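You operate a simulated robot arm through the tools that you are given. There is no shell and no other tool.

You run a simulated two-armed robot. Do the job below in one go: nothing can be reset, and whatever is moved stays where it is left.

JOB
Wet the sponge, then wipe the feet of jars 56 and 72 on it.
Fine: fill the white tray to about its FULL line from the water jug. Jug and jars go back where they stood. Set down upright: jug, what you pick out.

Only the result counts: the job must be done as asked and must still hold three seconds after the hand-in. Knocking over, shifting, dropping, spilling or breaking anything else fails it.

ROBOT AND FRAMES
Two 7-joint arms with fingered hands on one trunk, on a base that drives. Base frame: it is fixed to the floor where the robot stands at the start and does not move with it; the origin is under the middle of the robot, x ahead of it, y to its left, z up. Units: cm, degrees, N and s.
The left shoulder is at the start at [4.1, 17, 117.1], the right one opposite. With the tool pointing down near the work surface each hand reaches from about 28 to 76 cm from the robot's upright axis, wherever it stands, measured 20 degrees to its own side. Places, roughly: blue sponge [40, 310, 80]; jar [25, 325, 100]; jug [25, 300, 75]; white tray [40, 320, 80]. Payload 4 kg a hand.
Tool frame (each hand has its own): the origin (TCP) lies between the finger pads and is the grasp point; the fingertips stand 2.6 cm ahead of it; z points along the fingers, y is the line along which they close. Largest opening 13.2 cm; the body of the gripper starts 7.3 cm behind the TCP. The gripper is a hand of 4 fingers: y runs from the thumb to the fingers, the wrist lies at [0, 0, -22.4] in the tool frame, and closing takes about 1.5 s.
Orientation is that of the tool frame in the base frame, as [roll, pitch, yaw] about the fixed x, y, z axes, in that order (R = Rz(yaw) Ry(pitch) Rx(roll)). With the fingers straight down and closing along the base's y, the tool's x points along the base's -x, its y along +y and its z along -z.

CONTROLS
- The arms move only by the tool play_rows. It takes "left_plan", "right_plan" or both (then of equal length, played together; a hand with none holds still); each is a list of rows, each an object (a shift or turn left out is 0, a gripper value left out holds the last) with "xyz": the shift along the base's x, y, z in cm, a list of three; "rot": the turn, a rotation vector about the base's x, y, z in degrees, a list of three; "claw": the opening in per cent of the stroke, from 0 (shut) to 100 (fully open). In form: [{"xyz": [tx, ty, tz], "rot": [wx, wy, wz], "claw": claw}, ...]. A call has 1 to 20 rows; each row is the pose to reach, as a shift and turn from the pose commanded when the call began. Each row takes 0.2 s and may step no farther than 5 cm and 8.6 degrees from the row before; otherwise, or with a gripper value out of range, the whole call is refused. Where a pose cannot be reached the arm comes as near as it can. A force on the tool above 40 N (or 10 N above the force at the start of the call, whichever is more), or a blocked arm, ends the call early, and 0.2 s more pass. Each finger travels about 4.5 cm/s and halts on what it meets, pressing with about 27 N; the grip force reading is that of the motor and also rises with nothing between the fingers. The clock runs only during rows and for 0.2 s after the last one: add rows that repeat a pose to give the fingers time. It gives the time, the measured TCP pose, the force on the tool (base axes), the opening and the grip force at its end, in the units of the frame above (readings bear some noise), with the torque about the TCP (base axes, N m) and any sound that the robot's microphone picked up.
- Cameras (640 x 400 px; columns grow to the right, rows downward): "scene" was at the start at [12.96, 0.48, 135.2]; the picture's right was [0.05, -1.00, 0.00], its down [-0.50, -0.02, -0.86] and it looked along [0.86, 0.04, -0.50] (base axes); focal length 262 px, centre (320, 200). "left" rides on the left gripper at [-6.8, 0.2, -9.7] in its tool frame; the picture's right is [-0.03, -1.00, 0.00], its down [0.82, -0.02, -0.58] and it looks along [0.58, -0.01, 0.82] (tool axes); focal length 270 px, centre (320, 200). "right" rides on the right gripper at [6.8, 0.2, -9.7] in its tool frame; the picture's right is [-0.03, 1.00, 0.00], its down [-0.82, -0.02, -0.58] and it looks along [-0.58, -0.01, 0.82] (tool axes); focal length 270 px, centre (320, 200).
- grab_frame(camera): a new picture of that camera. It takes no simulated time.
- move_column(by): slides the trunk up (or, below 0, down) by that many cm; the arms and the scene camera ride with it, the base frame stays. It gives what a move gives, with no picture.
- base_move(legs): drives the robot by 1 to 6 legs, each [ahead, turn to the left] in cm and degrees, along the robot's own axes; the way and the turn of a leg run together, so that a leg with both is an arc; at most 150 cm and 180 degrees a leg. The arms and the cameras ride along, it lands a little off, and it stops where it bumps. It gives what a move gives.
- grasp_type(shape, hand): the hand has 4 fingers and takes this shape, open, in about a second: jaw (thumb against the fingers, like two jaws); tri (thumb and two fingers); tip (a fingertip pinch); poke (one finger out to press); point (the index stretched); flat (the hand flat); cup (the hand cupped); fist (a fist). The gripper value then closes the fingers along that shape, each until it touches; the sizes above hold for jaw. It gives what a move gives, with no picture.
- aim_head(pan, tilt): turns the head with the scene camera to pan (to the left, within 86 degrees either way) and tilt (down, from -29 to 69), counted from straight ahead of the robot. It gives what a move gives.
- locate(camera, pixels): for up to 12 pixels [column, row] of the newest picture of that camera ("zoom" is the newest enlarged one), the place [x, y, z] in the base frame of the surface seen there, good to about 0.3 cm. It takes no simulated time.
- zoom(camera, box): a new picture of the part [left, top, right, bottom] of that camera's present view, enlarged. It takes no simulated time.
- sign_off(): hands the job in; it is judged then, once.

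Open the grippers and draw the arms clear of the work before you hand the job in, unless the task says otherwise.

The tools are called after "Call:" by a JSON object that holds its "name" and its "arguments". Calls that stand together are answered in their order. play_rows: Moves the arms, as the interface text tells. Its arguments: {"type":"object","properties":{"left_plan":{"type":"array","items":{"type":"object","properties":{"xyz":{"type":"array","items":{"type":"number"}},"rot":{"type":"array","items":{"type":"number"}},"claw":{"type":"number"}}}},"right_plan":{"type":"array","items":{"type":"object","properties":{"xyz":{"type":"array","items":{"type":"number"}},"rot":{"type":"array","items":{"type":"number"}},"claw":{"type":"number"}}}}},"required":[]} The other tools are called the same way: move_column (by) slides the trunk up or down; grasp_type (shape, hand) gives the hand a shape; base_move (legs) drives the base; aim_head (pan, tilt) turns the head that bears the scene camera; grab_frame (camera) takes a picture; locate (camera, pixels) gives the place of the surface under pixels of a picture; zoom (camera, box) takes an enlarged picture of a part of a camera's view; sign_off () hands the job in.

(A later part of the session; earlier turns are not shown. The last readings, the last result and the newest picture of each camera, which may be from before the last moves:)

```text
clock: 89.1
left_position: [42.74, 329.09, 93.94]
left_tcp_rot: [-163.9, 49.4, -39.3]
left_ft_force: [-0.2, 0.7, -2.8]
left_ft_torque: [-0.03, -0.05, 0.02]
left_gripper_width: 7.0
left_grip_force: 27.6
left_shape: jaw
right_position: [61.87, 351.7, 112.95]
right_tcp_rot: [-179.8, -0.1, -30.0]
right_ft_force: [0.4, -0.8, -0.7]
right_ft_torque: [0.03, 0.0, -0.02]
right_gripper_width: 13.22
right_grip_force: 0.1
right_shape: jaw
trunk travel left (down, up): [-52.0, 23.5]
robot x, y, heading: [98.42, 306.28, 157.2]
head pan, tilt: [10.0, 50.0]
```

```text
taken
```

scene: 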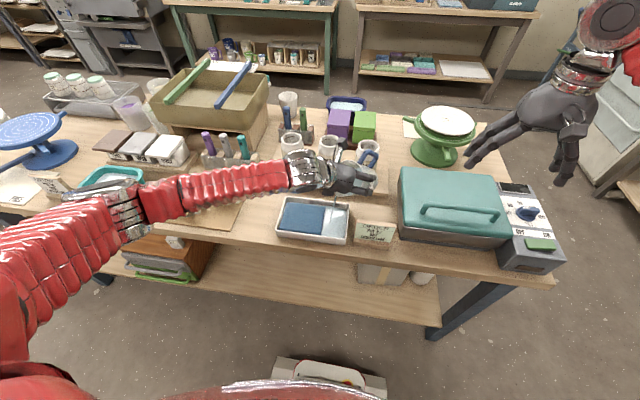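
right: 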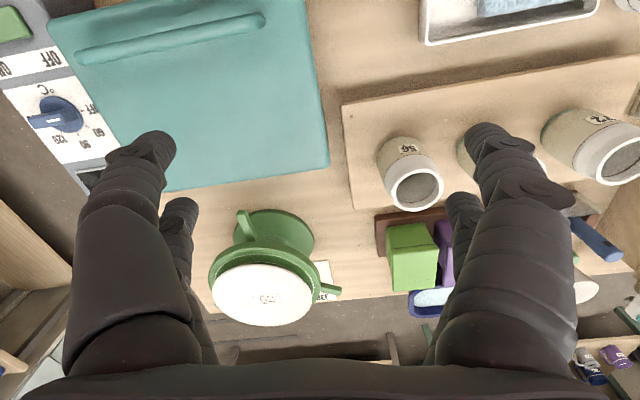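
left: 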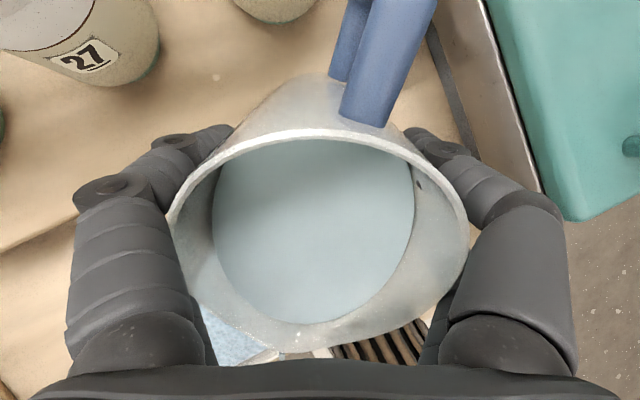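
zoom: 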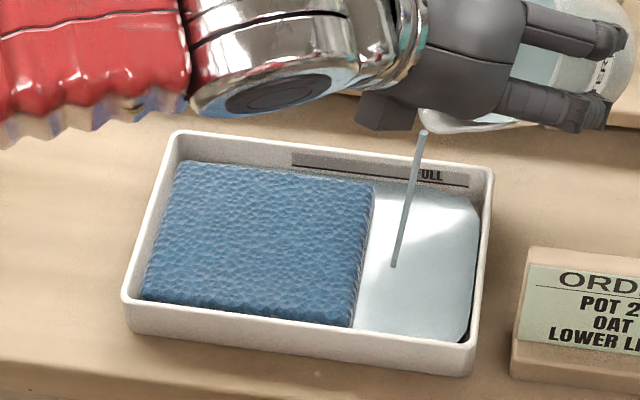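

Wrist and forearm are at z≈105+, clear of all. I wait and tilt to 56°.

Call:
{"name": "play_rows", "arguments": {"left_plan": [{"rot": [0, 0, 0]}, {"rot": [0, 0, 0]}, {"rot": [0, 0, 0]}, {"rot": [1.7, 1, 0]}, {"rot": [3.5, 2, 0]}, {"rot": [4.4, 2.5, 0]}, {"rot": [4.4, 2.5, 0]}, {"rot": [4.4, 2.5, 0]}, {"rot": [4.4, 2.5, 0]}, {"rot": [4.4, 2.5, 0]}, {"rot": [4.4, 2.5, 0]}, {"rot": [4.4, 2.5, 0]}]}}

Call:
{"name": "zoom", "arguments": {"camera": "scene", "box": [265, 170, 365, 250]}}

Call:
{"name": "locate", "arguments": {"camera": "zoom", "pixels": [[430, 220], [430, 280], [420, 310], [440, 250], [450, 270], [455, 230]]}}

```text
clock: 91.7
left_position: [42.69, 329.09, 93.96]
left_tcp_rot: [-160.9, 54.0, -36.8]
left_ft_force: [0.0, -0.1, -2.1]
left_ft_torque: [-0.03, -0.05, 0.03]
left_gripper_width: 6.99
left_grip_force: 27.0
left_shape: jaw
right_position: [61.91, 351.69, 112.91]
right_tcp_rot: [-179.9, -0.1, -30.0]
right_ft_force: [0.2, 0.3, -0.1]
right_ft_torque: [0.0, -0.03, -0.03]
right_gripper_width: 13.19
right_grip_force: 0.0
right_shape: jaw
trunk travel left (down, up): [-52.0, 23.5]
robot x, y, heading: [98.36, 306.49, 157.3]
head pan, tilt: [10.0, 50.0]
```

```text
5.00 times, centred on (315, 210) of scene
```

zoom: 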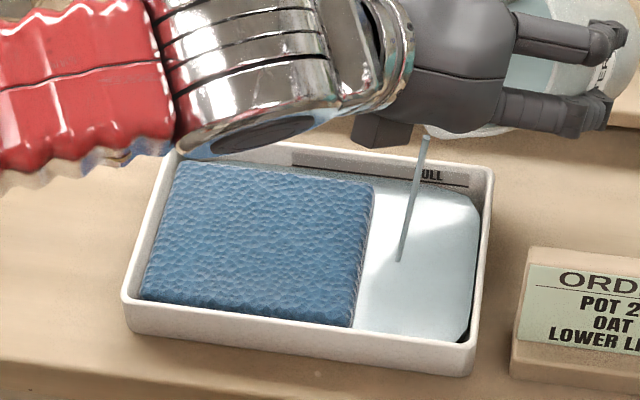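

```text
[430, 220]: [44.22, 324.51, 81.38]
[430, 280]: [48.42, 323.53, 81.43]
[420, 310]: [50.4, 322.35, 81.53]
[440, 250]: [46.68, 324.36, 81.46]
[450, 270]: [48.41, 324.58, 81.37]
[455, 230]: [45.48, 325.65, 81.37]
```

Level ≈81.43. I zoom closer on the FULL line against the water edge.

Call:
{"name": "zoom", "arguments": {"camera": "scene", "box": [320, 195, 368, 225]}}

Call:
{"name": "locate", "arguments": {"camera": "zoom", "pixels": [[420, 115], [350, 105], [300, 160], [400, 200], [420, 125], [400, 140]]}}

```text
13.33 times, centred on (344, 210) of scene
```

zoom: 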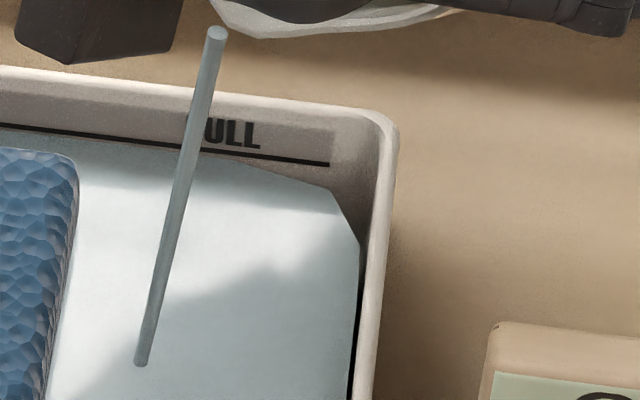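

```text
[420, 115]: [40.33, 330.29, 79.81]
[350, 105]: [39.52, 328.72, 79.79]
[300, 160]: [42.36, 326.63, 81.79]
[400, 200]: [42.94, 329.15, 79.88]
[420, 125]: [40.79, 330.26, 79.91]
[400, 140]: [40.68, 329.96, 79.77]
```

The water edge is just beneath the line and the stream still runs; I hold 0.8 s and look again.

Call:
{"name": "play_rows", "arguments": {"left_plan": [{"rot": [0, 0, 0]}, {"rot": [0, 0, 0]}, {"rot": [0, 0, 0]}, {"rot": [0, 0, 0]}]}}

Call:
{"name": "zoom", "arguments": {"camera": "scene", "box": [300, 190, 364, 230]}}

Call:
{"name": "locate", "arguments": {"camera": "zoom", "pixels": [[300, 220], [350, 250], [380, 200], [300, 280], [350, 300], [250, 300]]}}

```text
clock: 92.7
left_position: [42.62, 329.1, 93.87]
left_tcp_rot: [-160.9, 54.0, -36.9]
left_ft_force: [0.5, -0.3, -2.7]
left_ft_torque: [-0.02, -0.02, 0.03]
left_gripper_width: 6.98
left_grip_force: 26.9
left_shape: jaw
right_position: [61.97, 351.61, 112.97]
right_tcp_rot: [-179.9, -0.1, -30.0]
right_ft_force: [-0.4, -1.0, 0.3]
right_ft_torque: [0.0, -0.02, -0.04]
right_gripper_width: 13.2
right_grip_force: 0.1
right_shape: jaw
trunk travel left (down, up): [-52.0, 23.5]
robot x, y, heading: [98.64, 306.52, 157.1]
head pan, tilt: [10.0, 50.0]
```

```text
10.00 times, centred on (332, 210) of scene
```

zoom: 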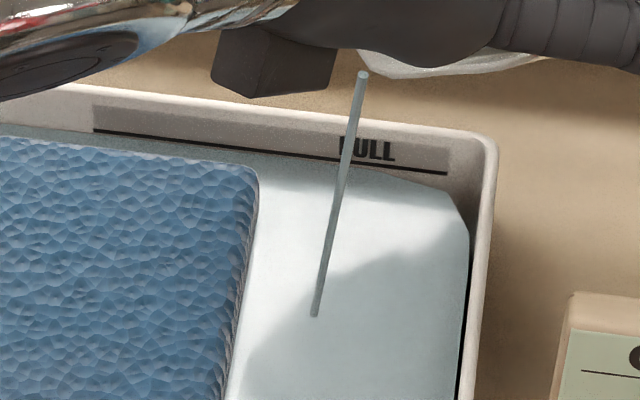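

```text
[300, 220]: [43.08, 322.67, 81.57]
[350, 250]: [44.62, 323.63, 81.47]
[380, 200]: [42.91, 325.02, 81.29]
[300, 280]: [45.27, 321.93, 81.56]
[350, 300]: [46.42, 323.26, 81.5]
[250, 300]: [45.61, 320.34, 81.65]
```

The gap to the line is now tiny (≈0.1–0.2 cm) and the stream goes on. I hold 0.8 s more.

Call:
{"name": "play_rows", "arguments": {"left_plan": [{"rot": [0, 0, 0]}, {"rot": [0, 0, 0]}, {"rot": [0, 0, 0]}, {"rot": [0, 0, 0]}]}}

Call:
{"name": "zoom", "arguments": {"camera": "scene", "box": [300, 190, 364, 230]}}

Call:
{"name": "locate", "arguments": {"camera": "zoom", "pixels": [[300, 220], [350, 250], [380, 200], [300, 280], [350, 300], [250, 300]]}}

```text
clock: 93.7
left_position: [42.74, 329.13, 93.88]
left_tcp_rot: [-160.8, 54.0, -36.8]
left_ft_force: [-0.1, -0.5, -2.6]
left_ft_torque: [-0.05, 0.0, -0.03]
left_gripper_width: 7.01
left_grip_force: 26.7
left_shape: jaw
right_position: [61.89, 351.59, 112.94]
right_tcp_rot: [-179.9, -0.3, -30.1]
right_ft_force: [-0.7, -0.6, 0.2]
right_ft_torque: [0.01, 0.01, 0.03]
right_gripper_width: 13.19
right_grip_force: 0.0
right_shape: jaw
trunk travel left (down, up): [-52.0, 23.5]
robot x, y, heading: [97.99, 306.77, 157.5]
head pan, tilt: [10.0, 50.0]
```

```text
10.00 times, centred on (332, 210) of scene
```

zoom: 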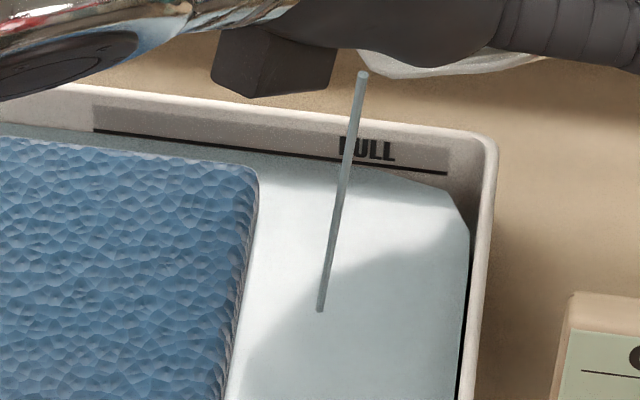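

```text
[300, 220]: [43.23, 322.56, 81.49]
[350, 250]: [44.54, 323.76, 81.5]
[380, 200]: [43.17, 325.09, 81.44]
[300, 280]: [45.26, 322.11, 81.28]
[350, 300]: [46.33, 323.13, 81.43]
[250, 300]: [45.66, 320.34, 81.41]
```

The water edge is still ≈0.25 cm below the line. I tilt a further 4° and hold.

Call:
{"name": "play_rows", "arguments": {"left_plan": [{"rot": [1.7, 1, 0]}, {"rot": [3.5, 2, 0]}, {"rot": [3.5, 2, 0]}, {"rot": [3.5, 2, 0]}, {"rot": [3.5, 2, 0]}, {"rot": [3.5, 2, 0]}, {"rot": [3.5, 2, 0]}, {"rot": [3.5, 2, 0]}]}}

Call:
{"name": "zoom", "arguments": {"camera": "scene", "box": [300, 190, 364, 230]}}

Call:
{"name": "locate", "arguments": {"camera": "zoom", "pixels": [[300, 220], [350, 250], [380, 200], [300, 280], [350, 300], [250, 300]]}}

```text
clock: 95.5
left_position: [42.7, 329.0, 93.99]
left_tcp_rot: [-158.0, 57.7, -34.4]
left_ft_force: [-0.4, -0.3, -1.2]
left_ft_torque: [-0.02, 0.0, 0.0]
left_gripper_width: 7.0
left_grip_force: 26.8
left_shape: jaw
right_position: [61.96, 351.68, 112.91]
right_tcp_rot: [-179.9, -0.1, -30.0]
right_ft_force: [0.4, 0.5, 0.2]
right_ft_torque: [0.01, -0.01, 0.02]
right_gripper_width: 13.22
right_grip_force: 0.0
right_shape: jaw
trunk travel left (down, up): [-52.0, 23.5]
robot x, y, heading: [98.58, 306.35, 157.5]
head pan, tilt: [10.0, 50.0]
```

```text
10.00 times, centred on (332, 210) of scene
```

zoom: 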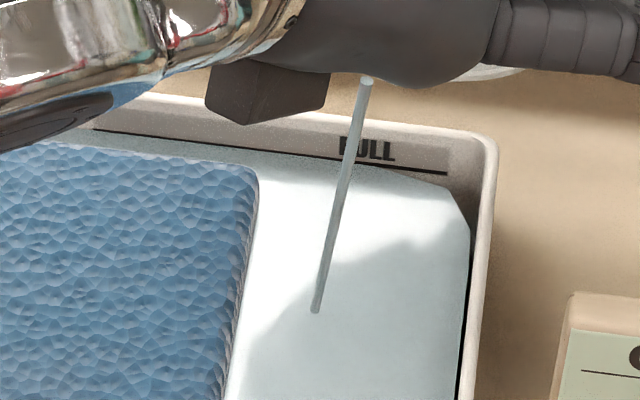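

```text
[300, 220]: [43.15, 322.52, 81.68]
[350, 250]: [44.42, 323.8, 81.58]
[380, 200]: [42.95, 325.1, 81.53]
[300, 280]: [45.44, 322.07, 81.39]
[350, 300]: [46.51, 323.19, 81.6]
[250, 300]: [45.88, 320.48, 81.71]
```

Nearly at the line (level ≈81.6). I hold another second before tilting back.

Call:
{"name": "play_rows", "arguments": {"left_plan": [{"rot": [0, 0, 0]}, {"rot": [0, 0, 0]}, {"rot": [0, 0, 0]}, {"rot": [0, 0, 0]}, {"rot": [0, 0, 0]}, {"rot": [0, 0, 0]}]}}

Call:
{"name": "zoom", "arguments": {"camera": "scene", "box": [300, 190, 364, 230]}}

Call:
{"name": "locate", "arguments": {"camera": "zoom", "pixels": [[300, 220], [350, 250], [380, 200], [300, 280], [350, 300], [250, 300], [400, 300], [420, 250], [280, 155], [400, 168], [200, 142]]}}

```text
clock: 96.9
left_position: [42.76, 329.02, 93.82]
left_tcp_rot: [-158.0, 57.7, -34.5]
left_ft_force: [0.2, 0.5, -2.0]
left_ft_torque: [-0.01, 0.01, -0.02]
left_gripper_width: 7.0
left_grip_force: 26.9
left_shape: jaw
right_position: [61.86, 351.67, 112.88]
right_tcp_rot: [-179.9, -0.1, -29.9]
right_ft_force: [1.1, 0.3, 0.2]
right_ft_torque: [-0.01, -0.01, -0.03]
right_gripper_width: 13.2
right_grip_force: 0.0
right_shape: jaw
trunk travel left (down, up): [-52.0, 23.5]
robot x, y, heading: [98.53, 306.48, 157.4]
head pan, tilt: [10.0, 50.0]
```

```text
10.00 times, centred on (332, 210) of scene
```

zoom: 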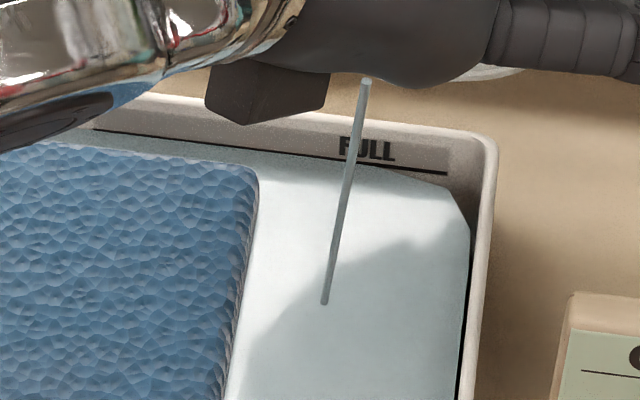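

```text
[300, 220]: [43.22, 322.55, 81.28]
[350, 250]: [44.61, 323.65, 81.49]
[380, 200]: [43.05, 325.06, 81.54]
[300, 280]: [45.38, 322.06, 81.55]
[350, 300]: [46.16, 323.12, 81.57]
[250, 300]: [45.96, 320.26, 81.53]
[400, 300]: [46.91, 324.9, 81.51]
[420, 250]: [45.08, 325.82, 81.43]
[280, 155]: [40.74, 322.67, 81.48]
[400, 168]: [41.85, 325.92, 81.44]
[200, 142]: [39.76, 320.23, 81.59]
```

Line points read z≈81.5 and the water ≈81.5: it stands at the FULL line. I tilt the jug back upright.

Call:
{"name": "play_rows", "arguments": {"left_plan": [{"rot": [-6.9, -4, 0]}, {"rot": [-13.8, -8, 0]}, {"rot": [-20.7, -12, 0]}, {"rot": [-27, -15.5, 0]}, {"rot": [-33, -19, 0]}, {"rot": [-38, -22, 0]}, {"rot": [-43, -25, 0]}, {"rot": [-47, -27, 0]}, {"rot": [-50, -29, 0]}, {"rot": [-52.1, -30, 0]}, {"rot": [-52.1, -30, 0]}]}}

Call:
{"name": "grab_frame", "arguments": {"camera": "scene"}}

Call:
{"name": "zoom", "arguments": {"camera": "scene", "box": [265, 170, 365, 250]}}

```text
clock: 99.3
left_position: [42.69, 329.05, 93.91]
left_tcp_rot: [-179.8, 0.2, -46.6]
left_ft_force: [-0.3, 0.1, -2.2]
left_ft_torque: [0.02, 0.01, -0.02]
left_gripper_width: 7.01
left_grip_force: 27.3
left_shape: jaw
right_position: [61.94, 351.65, 112.99]
right_tcp_rot: [-179.7, 0.0, -30.0]
right_ft_force: [-0.9, 0.2, -0.6]
right_ft_torque: [0.01, 0.02, 0.03]
right_gripper_width: 13.2
right_grip_force: 0.0
right_shape: jaw
trunk travel left (down, up): [-52.0, 23.5]
robot x, y, heading: [98.23, 306.59, 157.4]
head pan, tilt: [10.0, 50.0]
```

```text
taken
```

scene: 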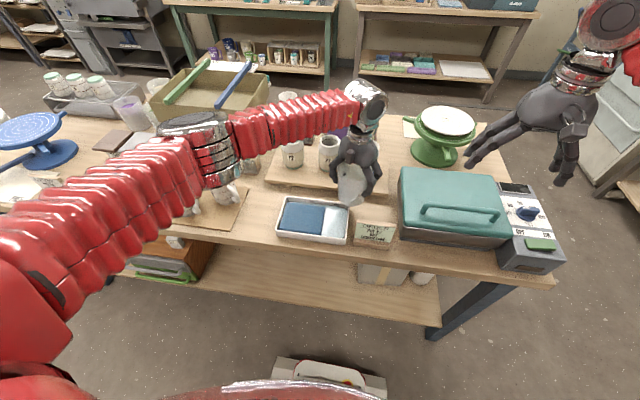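

```text
5.00 times, centred on (315, 210) of scene
```

zoom: 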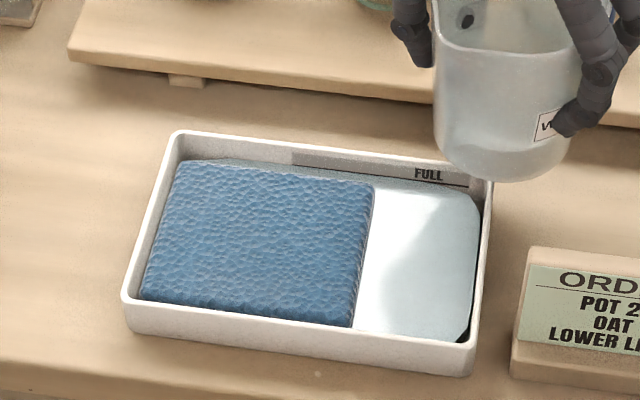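

The jug is upright and nothing is spilt. I check the level closely on the line.

Call:
{"name": "zoom", "arguments": {"camera": "scene", "box": [300, 190, 364, 230]}}

Call:
{"name": "locate", "arguments": {"camera": "zoom", "pixels": [[300, 220], [350, 250], [300, 280], [350, 300], [250, 300], [400, 300], [420, 250], [320, 190], [330, 158], [200, 142]]}}

```text
10.00 times, centred on (332, 210) of scene
```

zoom: 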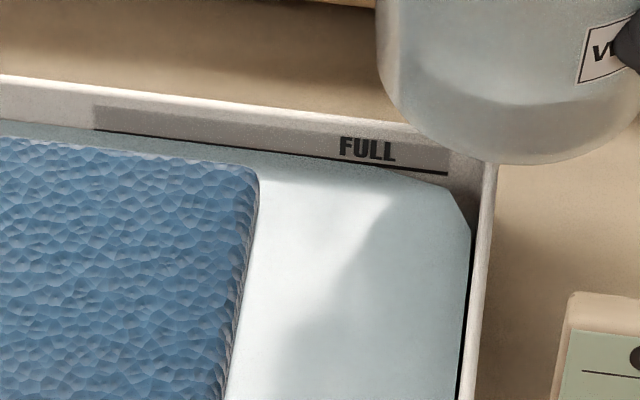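

```text
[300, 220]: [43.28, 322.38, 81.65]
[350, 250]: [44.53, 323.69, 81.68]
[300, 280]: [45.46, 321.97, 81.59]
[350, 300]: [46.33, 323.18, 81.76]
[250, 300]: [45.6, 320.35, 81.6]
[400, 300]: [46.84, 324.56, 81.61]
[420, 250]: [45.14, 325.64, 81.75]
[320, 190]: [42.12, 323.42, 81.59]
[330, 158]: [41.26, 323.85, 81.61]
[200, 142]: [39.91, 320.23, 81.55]
```

The water stands right at the FULL line. I lift the jug to travel height and carry it back, turning −90°.

Call:
{"name": "play_rows", "arguments": {"left_plan": [{"xyz": [0, 0, 1.5]}, {"xyz": [0, 0, 4]}, {"xyz": [0, 0, 6.5]}, {"xyz": [0, 0, 9]}, {"xyz": [0, 0, 11]}, {"xyz": [0, 0, 12]}, {"xyz": [0, 0, 12]}]}}

Call:
{"name": "play_rows", "arguments": {"left_plan": [{"xyz": [-0.3, -1.2, 0], "rot": [0, 0, -3]}, {"xyz": [-0.8, -3, 0], "rot": [0, 0, -9]}, {"xyz": [-1.3, -4.8, 0], "rot": [0, 0, -15]}, {"xyz": [-1.8, -6.6, 0], "rot": [0, 0, -21]}, {"xyz": [-2.2, -8.4, 0], "rot": [0, 0, -27]}, {"xyz": [-2.7, -10.2, 0], "rot": [0, 0, -33]}, {"xyz": [-3.2, -12, 0], "rot": [0, 0, -39]}, {"xyz": [-3.7, -13.8, 0], "rot": [0, 0, -45]}, {"xyz": [-4.2, -15.6, 0], "rot": [0, 0, -51]}, {"xyz": [-4.7, -17.4, 0], "rot": [0, 0, -57]}, {"xyz": [-5.1, -19.2, 0], "rot": [0, 0, -63]}, {"xyz": [-5.6, -21, 0], "rot": [0, 0, -69]}, {"xyz": [-6.1, -22.8, 0], "rot": [0, 0, -75]}, {"xyz": [-6.6, -24.6, 0], "rot": [0, 0, -81]}, {"xyz": [-6.9, -26, 0], "rot": [0, 0, -87]}, {"xyz": [-7.1, -26.6, 0], "rot": [0, 0, -90]}, {"xyz": [-7.1, -26.6, 0], "rot": [0, 0, -90]}, {"xyz": [-7.1, -26.6, 0], "rot": [0, 0, -90]}]}}

Call:
{"name": "grab_frame", "arguments": {"camera": "scene"}}

Call:
{"name": "grab_frame", "arguments": {"camera": "left"}}

```text
clock: 100.9
left_position: [42.61, 329.2, 106.05]
left_tcp_rot: [-179.9, 0.3, -46.7]
left_ft_force: [0.5, 0.7, -2.2]
left_ft_torque: [0.01, 0.04, -0.01]
left_gripper_width: 6.99
left_grip_force: 27.1
left_shape: jaw
right_position: [61.99, 351.61, 112.81]
right_tcp_rot: [-179.9, 0.0, -29.9]
right_ft_force: [-0.4, 0.2, -0.9]
right_ft_torque: [0.01, -0.01, 0.0]
right_gripper_width: 13.21
right_grip_force: 0.0
right_shape: jaw
trunk travel left (down, up): [-52.0, 23.5]
robot x, y, heading: [98.21, 307.0, 157.4]
head pan, tilt: [10.0, 50.0]
```

```text
clock: 104.7
left_position: [35.58, 302.44, 106.06]
left_tcp_rot: [-179.9, 0.4, -136.6]
left_ft_force: [-0.3, 0.6, -2.7]
left_ft_torque: [-0.01, 0.0, 0.04]
left_gripper_width: 6.96
left_grip_force: 27.2
left_shape: jaw
right_position: [61.98, 351.67, 112.96]
right_tcp_rot: [-179.9, -0.1, -30.0]
right_ft_force: [-0.7, -0.1, 0.5]
right_ft_torque: [-0.01, 0.03, -0.01]
right_gripper_width: 13.19
right_grip_force: 0.1
right_shape: jaw
trunk travel left (down, up): [-52.0, 23.5]
robot x, y, heading: [98.81, 306.68, 157.2]
head pan, tilt: [10.0, 50.0]
```

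```text
taken
```

scene: 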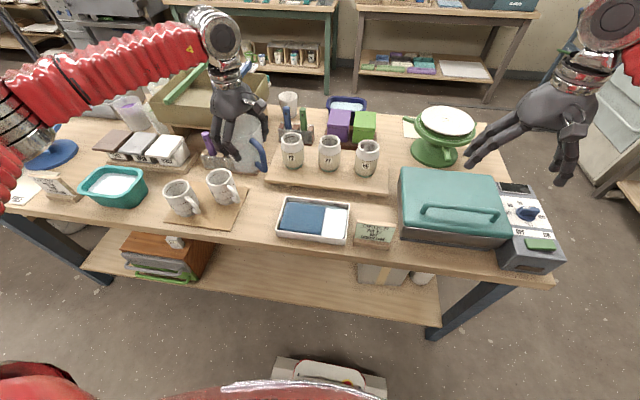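

```text
taken
```

left: 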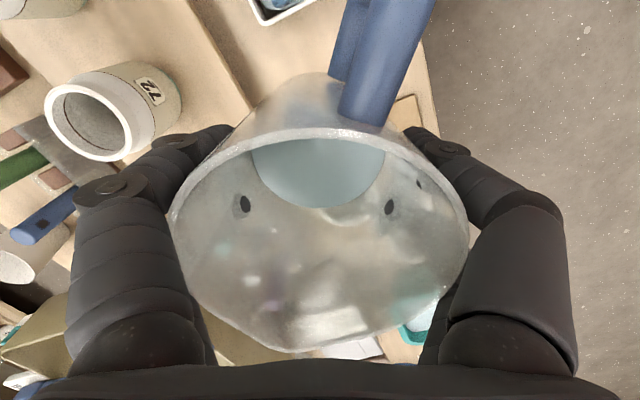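

I lower the jug over its old place, slowing down near the table.

Call:
{"name": "play_rows", "arguments": {"left_plan": [{"xyz": [0, 0, -2]}, {"xyz": [0, 0, -4.5]}, {"xyz": [0, 0, -7]}, {"xyz": [0, 0, -9.5]}, {"xyz": [0, 0, -12]}, {"xyz": [0, 0, -14]}, {"xyz": [0, 0, -15.5]}, {"xyz": [0, 0, -16.5]}, {"xyz": [0, 0, -17.2]}, {"xyz": [0, 0, -17.7]}, {"xyz": [0, 0, -18.1]}, {"xyz": [0, 0, -18.1]}]}}

Call:
{"name": "zoom", "arguments": {"camera": "scene", "box": [180, 110, 340, 230]}}

```text
clock: 107.3
left_position: [35.62, 302.57, 87.76]
left_tcp_rot: [-179.9, 0.3, -136.8]
left_ft_force: [0.4, -0.2, -1.3]
left_ft_torque: [-0.01, -0.04, 0.01]
left_gripper_width: 6.98
left_grip_force: 26.7
left_shape: jaw
right_position: [62.08, 351.64, 112.96]
right_tcp_rot: [-179.9, -0.1, -30.0]
right_ft_force: [0.1, 0.3, -0.4]
right_ft_torque: [0.01, 0.01, 0.0]
right_gripper_width: 13.19
right_grip_force: 0.0
right_shape: jaw
trunk travel left (down, up): [-52.0, 23.5]
robot x, y, heading: [98.27, 306.68, 157.3]
head pan, tilt: [10.0, 50.0]
```

```text
3.33 times, centred on (260, 170) of scene
```

zoom: 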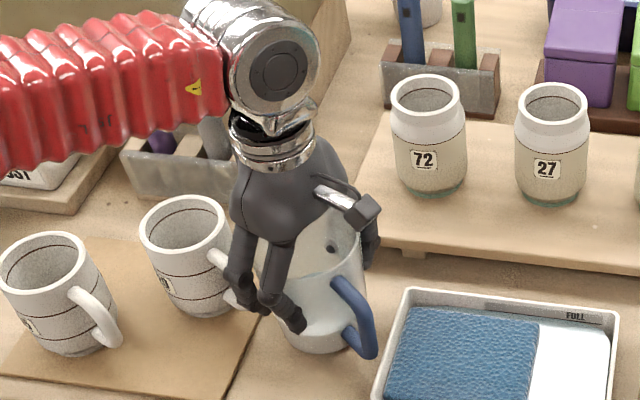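

I bring it down the last half centimetre in small steps until the force shows contact.

Call:
{"name": "play_rows", "arguments": {"left_plan": [{"xyz": [0, 0, -0.2]}, {"xyz": [0, 0, -0.35]}, {"xyz": [0, 0, -0.5]}, {"xyz": [0, 0, -0.5]}, {"xyz": [0, 0, -0.5]}]}}

```text
clock: 108.5
left_position: [35.64, 302.5, 87.34]
left_tcp_rot: [-179.9, 0.3, -136.7]
left_ft_force: [0.0, 0.4, 1.7]
left_ft_torque: [-0.06, -0.05, -0.01]
left_gripper_width: 6.96
left_grip_force: 26.9
left_shape: jaw
right_position: [61.9, 351.69, 113.01]
right_tcp_rot: [-179.9, -0.1, -30.0]
right_ft_force: [0.4, 0.0, 0.5]
right_ft_torque: [0.0, 0.0, 0.03]
right_gripper_width: 13.21
right_grip_force: 0.0
right_shape: jaw
trunk travel left (down, up): [-52.0, 23.5]
robot x, y, heading: [98.67, 306.7, 157.2]
head pan, tilt: [10.0, 50.0]
```

The jug rests on the table (force rose to +1.7 N). I open the hand slowly to 84 %.

Call:
{"name": "play_rows", "arguments": {"left_plan": [{"claw": 60}, {"claw": 70}, {"claw": 80}, {"claw": 84}, {"claw": 84}, {"claw": 84}]}}

Call:
{"name": "grab_frame", "arguments": {"camera": "left"}}

```text
clock: 109.9
left_position: [35.54, 302.39, 87.32]
left_tcp_rot: [-179.9, 0.2, -136.7]
left_ft_force: [0.0, 0.1, -0.1]
left_ft_torque: [0.03, 0.0, 0.01]
left_gripper_width: 11.08
left_grip_force: 0.0
left_shape: jaw
right_position: [61.95, 351.56, 112.93]
right_tcp_rot: [-179.9, -0.2, -30.0]
right_ft_force: [0.9, 0.3, -0.2]
right_ft_torque: [0.03, -0.01, 0.0]
right_gripper_width: 13.2
right_grip_force: 0.0
right_shape: jaw
trunk travel left (down, up): [-52.0, 23.5]
robot x, y, heading: [98.53, 306.9, 156.8]
head pan, tilt: [10.0, 50.0]
```

```text
taken
```

left: 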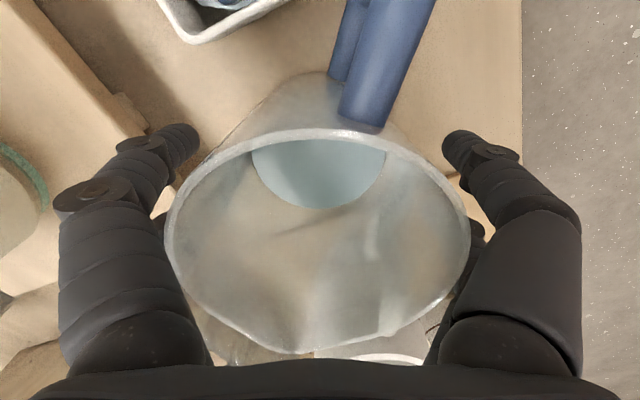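

The jug is free between the fingers. I raise the hand straight up to z≈110.

Call:
{"name": "play_rows", "arguments": {"left_plan": [{"xyz": [0, 0, 1]}, {"xyz": [0, 0, 3]}, {"xyz": [0, 0, 5]}, {"xyz": [0, 0, 8]}, {"xyz": [0, 0, 11]}, {"xyz": [0, 0, 14]}, {"xyz": [0, 0, 17]}, {"xyz": [0, 0, 20]}, {"xyz": [0, 0, 23]}, {"xyz": [0, 0, 23]}]}}

Call:
{"name": "grab_frame", "arguments": {"camera": "scene"}}

Call:
{"name": "grab_frame", "arguments": {"camera": "left"}}

```text
clock: 112.1
left_position: [35.55, 302.52, 110.34]
left_tcp_rot: [-179.8, 0.3, -136.7]
left_ft_force: [-0.1, -0.3, 0.6]
left_ft_torque: [-0.04, 0.0, 0.0]
left_gripper_width: 11.06
left_grip_force: 0.1
left_shape: jaw
right_position: [61.96, 351.67, 112.9]
right_tcp_rot: [-179.8, -0.1, -30.0]
right_ft_force: [0.3, 0.4, 0.8]
right_ft_torque: [0.0, -0.02, -0.03]
right_gripper_width: 13.22
right_grip_force: 0.0
right_shape: jaw
trunk travel left (down, up): [-52.0, 23.5]
robot x, y, heading: [98.62, 306.59, 157.4]
head pan, tilt: [10.0, 50.0]
```

```text
taken
```

scene: 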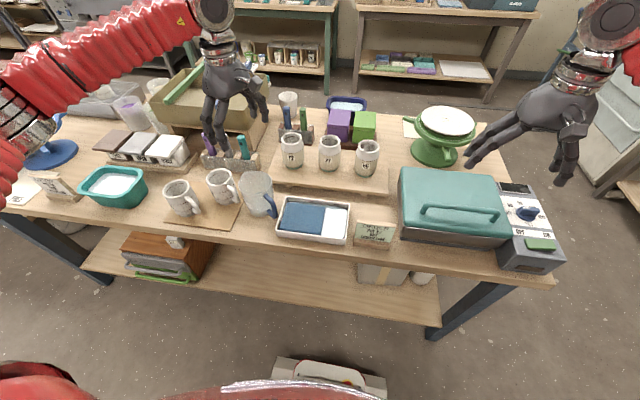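

```text
taken
```

left: 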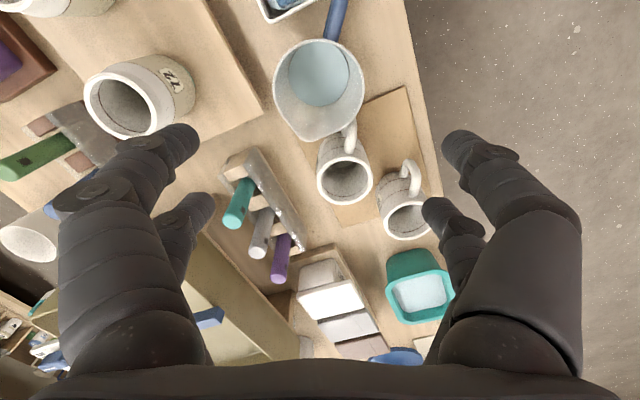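

The jug stands upright where it was. Jar 72 is ~77 cm away, at the reach limit, so I drive 7 cm closer (edge is ~44 cm ahead, hands are high).

Call:
{"name": "base_move", "arguments": {"legs": [[7, 0]]}}

Call:
{"name": "grab_frame", "arguments": {"camera": "scene"}}

```text
clock: 113.1
left_position: [28.86, 305.19, 110.11]
left_tcp_rot: [-179.8, 0.3, -136.7]
left_ft_force: [-0.8, 0.4, 0.3]
left_ft_torque: [-0.01, -0.05, 0.03]
left_gripper_width: 11.08
left_grip_force: 0.1
left_shape: jaw
right_position: [55.2, 354.43, 112.87]
right_tcp_rot: [-179.8, -0.3, -29.9]
right_ft_force: [-0.9, -0.4, -0.2]
right_ft_torque: [-0.04, -0.05, 0.02]
right_gripper_width: 13.21
right_grip_force: 0.1
right_shape: jaw
trunk travel left (down, up): [-52.0, 23.5]
robot x, y, heading: [92.57, 309.01, 157.2]
head pan, tilt: [10.0, 50.0]
```

```text
taken
```

scene: 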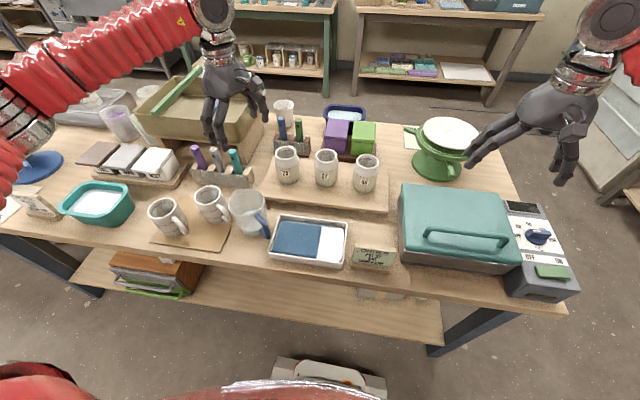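

I zoom on the three jars and locate their rims, bodies and surroundings.

Call:
{"name": "zoom", "arguments": {"camera": "scene", "box": [262, 110, 398, 220]}}

Call:
{"name": "locate", "arguments": {"camera": "zoom", "pixels": [[100, 160], [60, 155], [140, 155], [100, 180], [102, 225], [68, 225], [145, 222], [110, 255], [90, 130], [170, 155], [150, 210], [260, 130]]}}

```text
3.64 times, centred on (330, 165) of scene
```

zoom: 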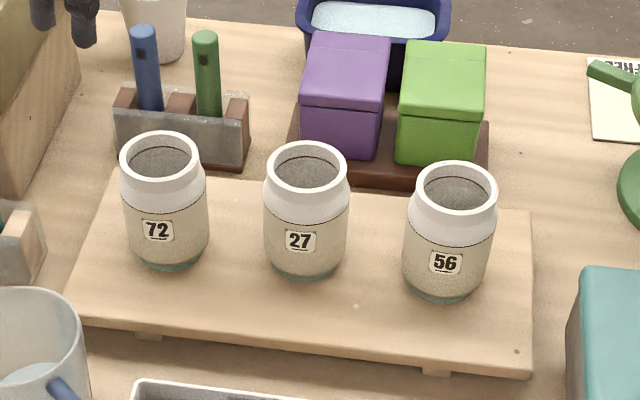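

```text
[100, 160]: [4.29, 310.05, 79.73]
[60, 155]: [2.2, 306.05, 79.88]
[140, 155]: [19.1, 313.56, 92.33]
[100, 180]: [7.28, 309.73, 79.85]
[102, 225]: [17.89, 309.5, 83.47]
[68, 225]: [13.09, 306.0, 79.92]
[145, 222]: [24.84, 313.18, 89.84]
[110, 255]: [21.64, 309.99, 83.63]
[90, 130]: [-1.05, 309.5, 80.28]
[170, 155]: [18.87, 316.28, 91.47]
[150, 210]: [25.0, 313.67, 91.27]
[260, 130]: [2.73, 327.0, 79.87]
```

I locate rim and flank points for jars 72 and 56 more exactly, and the caddy's and boxes' nearest faces.

Call:
{"name": "locate", "arguments": {"camera": "zoom", "pixels": [[124, 163], [201, 166], [160, 136], [163, 190], [413, 191], [493, 194], [457, 167], [456, 210], [180, 150], [400, 180], [440, 160], [165, 262]]}}

Call:
{"name": "locate", "arguments": {"camera": "zoom", "pixels": [[128, 225], [206, 225], [166, 225], [406, 255], [487, 255], [446, 290], [270, 225], [346, 225], [160, 135], [240, 165], [230, 100], [345, 95]]}}

```text
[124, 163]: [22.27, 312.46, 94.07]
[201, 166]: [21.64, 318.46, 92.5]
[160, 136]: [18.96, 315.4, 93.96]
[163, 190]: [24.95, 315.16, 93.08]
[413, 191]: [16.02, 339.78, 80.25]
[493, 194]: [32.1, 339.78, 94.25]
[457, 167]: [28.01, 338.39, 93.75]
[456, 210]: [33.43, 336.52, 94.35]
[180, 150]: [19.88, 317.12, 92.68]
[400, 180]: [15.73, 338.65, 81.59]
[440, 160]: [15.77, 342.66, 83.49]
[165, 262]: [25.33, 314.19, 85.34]
```

```text
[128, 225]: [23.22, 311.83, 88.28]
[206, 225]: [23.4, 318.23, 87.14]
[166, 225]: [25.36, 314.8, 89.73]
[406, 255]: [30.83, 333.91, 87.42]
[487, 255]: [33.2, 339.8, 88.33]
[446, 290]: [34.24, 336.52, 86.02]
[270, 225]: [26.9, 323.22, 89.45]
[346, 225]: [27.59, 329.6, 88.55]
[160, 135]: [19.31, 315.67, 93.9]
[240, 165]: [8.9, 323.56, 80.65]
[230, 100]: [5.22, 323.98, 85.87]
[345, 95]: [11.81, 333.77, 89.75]
```

Jar 72's centre ≈ (22.0,315.2), jar 56 ≈ (30.9,337.6), radius ≈3.4, rims at z≈94.2, with free space in front and behind. I move over jar 72, turning +24° so the fingers close front-to-back.

Call:
{"name": "play_rows", "arguments": {"left_plan": [{"xyz": [-1.7, 2.5, 0], "rot": [0, 0, 6], "claw": 80}, {"xyz": [-3.4, 5, 0], "rot": [0, 0, 12]}, {"xyz": [-5.1, 7.5, 0], "rot": [0, 0, 18]}, {"xyz": [-6.9, 10, 0], "rot": [0, 0, 24]}, {"xyz": [-6.9, 10, 0], "rot": [0, 0, 24]}, {"xyz": [-6.9, 10, 0], "rot": [0, 0, 24]}]}}

Call:
{"name": "grab_frame", "arguments": {"camera": "left"}}

```text
clock: 114.5
left_position: [22.25, 315.01, 110.5]
left_tcp_rot: [-179.9, 0.2, -112.6]
left_ft_force: [0.0, -0.3, -0.7]
left_ft_torque: [-0.03, -0.01, 0.03]
left_gripper_width: 10.57
left_grip_force: 0.1
left_shape: jaw
right_position: [55.34, 354.42, 112.94]
right_tcp_rot: [-179.9, -0.2, -29.8]
right_ft_force: [-0.3, -0.3, 0.0]
right_ft_torque: [0.03, 0.02, 0.0]
right_gripper_width: 13.21
right_grip_force: 0.1
right_shape: jaw
trunk travel left (down, up): [-52.0, 23.5]
robot x, y, heading: [92.12, 309.2, 157.5]
head pan, tilt: [10.0, 50.0]
```

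```text
taken
```

left: 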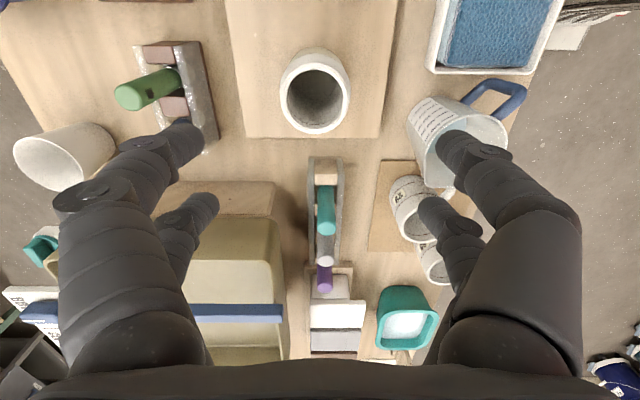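

Jar 72's rim is at about (315,93) in the left picture. I locate its rim points.

Call:
{"name": "locate", "arguments": {"camera": "left", "pixels": [[284, 95], [346, 95], [313, 131], [318, 58], [290, 75], [340, 78], [300, 123], [330, 123]]}}

```text
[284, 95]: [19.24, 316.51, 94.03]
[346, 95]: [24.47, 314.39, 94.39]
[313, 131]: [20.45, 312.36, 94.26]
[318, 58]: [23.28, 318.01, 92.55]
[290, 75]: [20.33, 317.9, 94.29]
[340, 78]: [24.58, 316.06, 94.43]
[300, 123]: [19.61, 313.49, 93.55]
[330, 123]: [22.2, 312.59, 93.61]
```

Jar 72's centre is (21.9,315.3). I correct by (−0.35,+0.3) and lower to z≈89.

Call:
{"name": "play_rows", "arguments": {"left_plan": [{"xyz": [-0.35, 0.3, -2]}, {"xyz": [-0.35, 0.3, -5]}, {"xyz": [-0.35, 0.3, -8]}, {"xyz": [-0.35, 0.3, -11]}, {"xyz": [-0.35, 0.3, -14]}, {"xyz": [-0.35, 0.3, -16]}, {"xyz": [-0.35, 0.3, -18]}, {"xyz": [-0.35, 0.3, -20]}, {"xyz": [-0.35, 0.3, -21.3]}, {"xyz": [-0.35, 0.3, -21.3]}]}}

Call:
{"name": "grab_frame", "arguments": {"camera": "left"}}

Call:
{"name": "zoom", "arguments": {"camera": "scene", "box": [222, 100, 398, 220]}}

```text
clock: 116.7
left_position: [21.85, 315.26, 89.11]
left_tcp_rot: [-179.9, 0.4, -112.8]
left_ft_force: [-0.3, -0.9, 0.2]
left_ft_torque: [-0.02, 0.02, 0.02]
left_gripper_width: 10.57
left_grip_force: 0.0
left_shape: jaw
right_position: [55.51, 354.27, 113.05]
right_tcp_rot: [-180.0, 0.0, -29.9]
right_ft_force: [-0.2, 0.2, 0.5]
right_ft_torque: [0.0, 0.0, -0.02]
right_gripper_width: 13.21
right_grip_force: 0.0
right_shape: jaw
trunk travel left (down, up): [-52.0, 23.5]
robot x, y, heading: [91.95, 309.44, 157.5]
head pan, tilt: [10.0, 50.0]
```

```text
taken
```

left: 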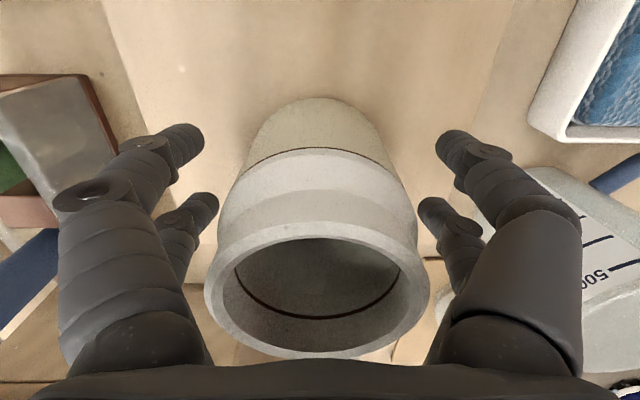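

```text
3.33 times, centred on (310, 160) of scene
```

zoom: 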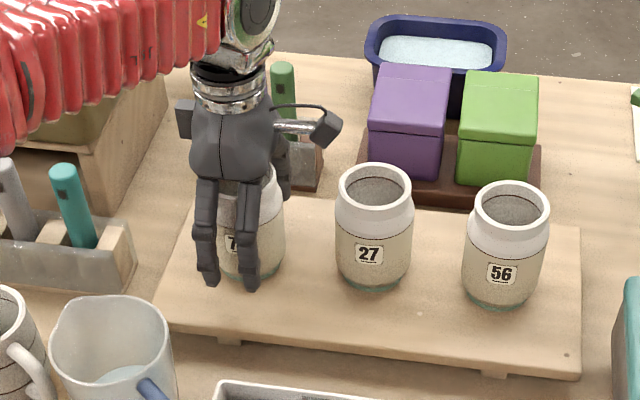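

The jar is centred between the fingers. I close the hand on it.

Call:
{"name": "play_rows", "arguments": {"left_plan": [{"claw": 65}, {"claw": 50}, {"claw": 35}, {"claw": 20}, {"claw": 0}, {"claw": 0}, {"claw": 0}, {"claw": 0}]}}

Call:
{"name": "grab_frame", "arguments": {"camera": "left"}}

```text
clock: 118.5
left_position: [21.8, 315.21, 89.11]
left_tcp_rot: [-179.9, 0.3, -112.7]
left_ft_force: [-0.2, 0.7, 1.3]
left_ft_torque: [0.03, -0.02, -0.01]
left_gripper_width: 5.37
left_grip_force: 27.1
left_shape: jaw
right_position: [55.45, 354.48, 113.01]
right_tcp_rot: [-179.9, -0.1, -29.9]
right_ft_force: [0.0, -0.2, -0.1]
right_ft_torque: [0.03, 0.0, 0.0]
right_gripper_width: 13.18
right_grip_force: 0.1
right_shape: jaw
trunk travel left (down, up): [-52.0, 23.5]
robot x, y, heading: [91.98, 309.16, 157.5]
head pan, tilt: [10.0, 50.0]
```

```text
taken
```

left: 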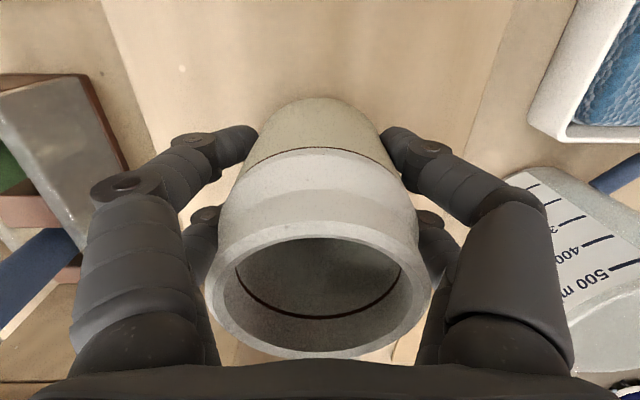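

Gripped (5.4 cm, 27 N), jar base is 5.5 cm under the TCP. I lift it to z≈103 straight up.

Call:
{"name": "play_rows", "arguments": {"left_plan": [{"xyz": [0, 0, 0.5]}, {"xyz": [0, 0, 1.5]}, {"xyz": [0, 0, 3.5]}, {"xyz": [0, 0, 6]}, {"xyz": [0, 0, 8.5]}, {"xyz": [0, 0, 11]}, {"xyz": [0, 0, 13]}, {"xyz": [0, 0, 14]}, {"xyz": [0, 0, 14]}]}}

Call:
{"name": "grab_frame", "arguments": {"camera": "scene"}}

Call:
{"name": "zoom", "arguments": {"camera": "scene", "box": [255, 200, 367, 280]}}

Call:
{"name": "locate", "arguments": {"camera": "zoom", "pixels": [[200, 175], [120, 180], [280, 185], [240, 150], [160, 150], [150, 220], [290, 230], [320, 150], [105, 240], [375, 200]]}}

```text
clock: 120.5
left_position: [21.75, 315.39, 103.15]
left_tcp_rot: [-179.9, 0.3, -112.7]
left_ft_force: [-0.4, -0.2, -2.9]
left_ft_torque: [-0.01, 0.03, 0.01]
left_gripper_width: 5.4
left_grip_force: 26.5
left_shape: jaw
right_position: [55.39, 354.36, 113.0]
right_tcp_rot: [-179.7, -0.1, -29.9]
right_ft_force: [0.1, -0.6, -0.3]
right_ft_torque: [-0.01, -0.01, 0.01]
right_gripper_width: 13.21
right_grip_force: 0.1
right_shape: jaw
trunk travel left (down, up): [-52.0, 23.5]
robot x, y, heading: [92.05, 308.96, 157.3]
head pan, tilt: [10.0, 50.0]
```

```text
taken
```

scene: 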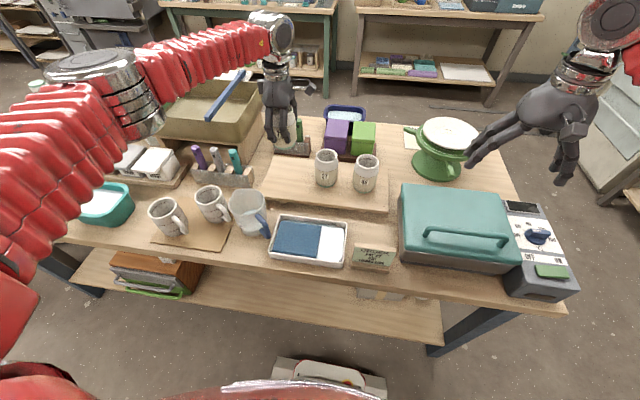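

```text
5.00 times, centred on (311, 240) of scene
```

zoom: 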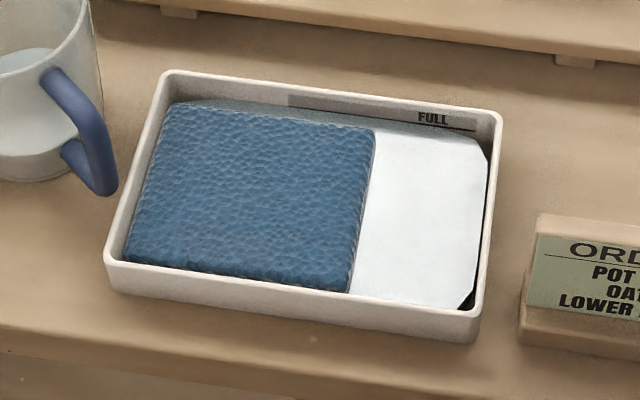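

```text
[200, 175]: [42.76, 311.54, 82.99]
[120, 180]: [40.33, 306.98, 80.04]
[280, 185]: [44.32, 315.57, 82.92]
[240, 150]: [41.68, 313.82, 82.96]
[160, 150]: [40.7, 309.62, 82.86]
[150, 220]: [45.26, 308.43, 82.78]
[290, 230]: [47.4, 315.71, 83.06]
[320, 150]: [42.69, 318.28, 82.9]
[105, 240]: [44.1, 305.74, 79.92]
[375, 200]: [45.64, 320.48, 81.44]
```

The sponge's top is at z≈82.95, centre ≈ (44.5,314.2). I carry jar 72 over it at height 103, then lower to about 2 cm above it.

Call:
{"name": "play_rows", "arguments": {"left_plan": [{"xyz": [1.5, -0.1, 0]}, {"xyz": [4, -0.2, 0]}, {"xyz": [6.5, -0.3, 0]}, {"xyz": [9, -0.5, 0]}, {"xyz": [11.5, -0.6, 0]}, {"xyz": [14, -0.7, 0]}, {"xyz": [16.5, -0.8, 0]}, {"xyz": [19, -0.9, 0]}, {"xyz": [21.5, -1.1, 0]}, {"xyz": [22.7, -1.1, 0]}, {"xyz": [22.7, -1.1, -1.5]}, {"xyz": [22.7, -1.1, -4]}, {"xyz": [22.7, -1.1, -6.5]}, {"xyz": [22.7, -1.1, -9]}, {"xyz": [22.7, -1.1, -11]}, {"xyz": [22.7, -1.1, -12]}, {"xyz": [22.7, -1.1, -12]}]}}

Call:
{"name": "grab_frame", "arguments": {"camera": "left"}}

Call:
{"name": "zoom", "arguments": {"camera": "scene", "box": [215, 150, 391, 280]}}

```text
clock: 124.1
left_position: [44.49, 314.18, 91.02]
left_tcp_rot: [-179.9, 0.3, -112.6]
left_ft_force: [-0.5, 0.0, -3.6]
left_ft_torque: [0.0, -0.05, 0.02]
left_gripper_width: 5.36
left_grip_force: 27.1
left_shape: jaw
right_position: [55.5, 354.34, 112.98]
right_tcp_rot: [-179.8, -0.1, -29.9]
right_ft_force: [0.8, 0.6, -0.6]
right_ft_torque: [0.03, -0.01, -0.02]
right_gripper_width: 13.2
right_grip_force: 0.1
right_shape: jaw
trunk travel left (down, up): [-52.0, 23.5]
robot x, y, heading: [92.08, 309.44, 157.3]
head pan, tilt: [10.0, 50.0]
```

```text
taken
```

left: 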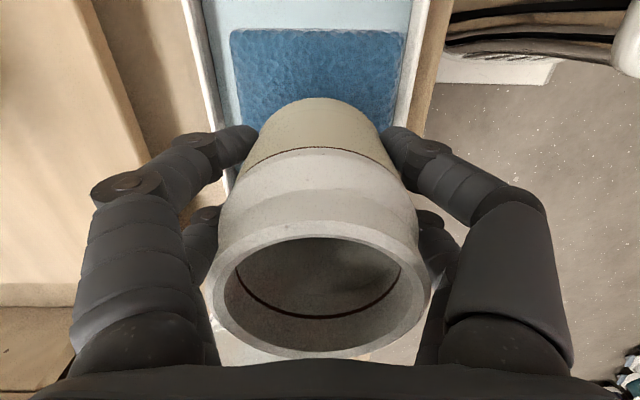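

```text
3.08 times, centred on (303, 215) of scene
```

zoom: 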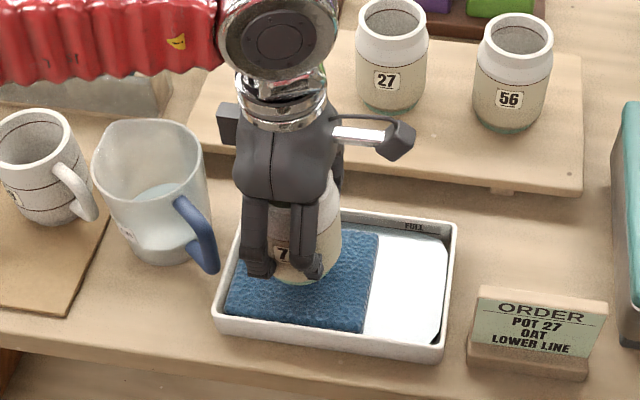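

The jar hovers over the sponge. I lower it slowly towards contact at about −2.6 cm.

Call:
{"name": "play_rows", "arguments": {"left_plan": [{"xyz": [0, 0, -0.7]}, {"xyz": [0, 0, -1.4]}, {"xyz": [0, 0, -2]}, {"xyz": [0, 0, -2.3]}, {"xyz": [0, 0, -2.5]}, {"xyz": [0, 0, -2.7]}, {"xyz": [0, 0, -2.7]}]}}

Call:
{"name": "grab_frame", "arguments": {"camera": "left"}}

```text
clock: 125.7
left_position: [44.53, 314.33, 88.51]
left_tcp_rot: [180.0, 0.3, -112.7]
left_ft_force: [-0.6, -1.8, 6.7]
left_ft_torque: [-0.07, -0.13, -0.01]
left_gripper_width: 5.37
left_grip_force: 26.9
left_shape: jaw
right_position: [55.38, 354.25, 113.01]
right_tcp_rot: [-180.0, -0.2, -30.0]
right_ft_force: [0.0, 0.3, 0.8]
right_ft_torque: [0.0, -0.01, -0.01]
right_gripper_width: 13.21
right_grip_force: 0.0
right_shape: jaw
trunk travel left (down, up): [-52.0, 23.5]
robot x, y, heading: [91.93, 309.63, 157.5]
head pan, tilt: [10.0, 50.0]
```

```text
taken
```

left: 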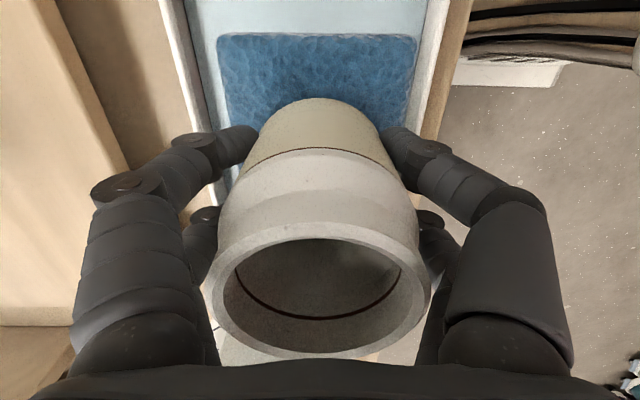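

Contact made (net push ≈10 N, a bit much). I ease up 0.1 cm and wipe with strokes of ±1.5 cm along the tray.

Call:
{"name": "play_rows", "arguments": {"left_plan": [{"xyz": [0, 0, 0.1]}, {"xyz": [-0.2, -0.46, 0.1]}, {"xyz": [-0.4, -0.92, 0.1]}, {"xyz": [-0.58, -1.38, 0.1]}, {"xyz": [-0.4, -0.92, 0.1]}, {"xyz": [-0.2, -0.46, 0.1]}, {"xyz": [0, 0, 0.1]}, {"xyz": [0.2, 0.46, 0.1]}, {"xyz": [0.4, 0.92, 0.1]}, {"xyz": [0.58, 1.38, 0.1]}, {"xyz": [0.4, 0.92, 0.1]}, {"xyz": [0.2, 0.46, 0.1]}, {"xyz": [0, 0, 0.1]}]}}

Call:
{"name": "zoom", "arguments": {"camera": "scene", "box": [215, 150, 391, 280]}}

```text
clock: 128.5
left_position: [44.67, 314.32, 88.57]
left_tcp_rot: [-179.9, 0.3, -112.6]
left_ft_force: [0.5, 2.0, 1.8]
left_ft_torque: [0.01, -0.06, -0.01]
left_gripper_width: 5.33
left_grip_force: 27.4
left_shape: jaw
right_position: [55.5, 354.27, 112.92]
right_tcp_rot: [-179.9, -0.1, -29.8]
right_ft_force: [-0.2, -0.2, 0.1]
right_ft_torque: [0.02, -0.01, 0.01]
right_gripper_width: 13.2
right_grip_force: 0.0
right_shape: jaw
trunk travel left (down, up): [-52.0, 23.5]
robot x, y, heading: [91.83, 308.97, 157.5]
head pan, tilt: [10.0, 50.0]
```

```text
3.08 times, centred on (303, 215) of scene
```

zoom: 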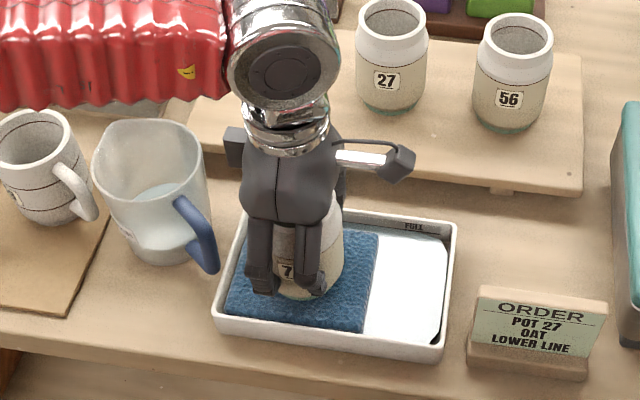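

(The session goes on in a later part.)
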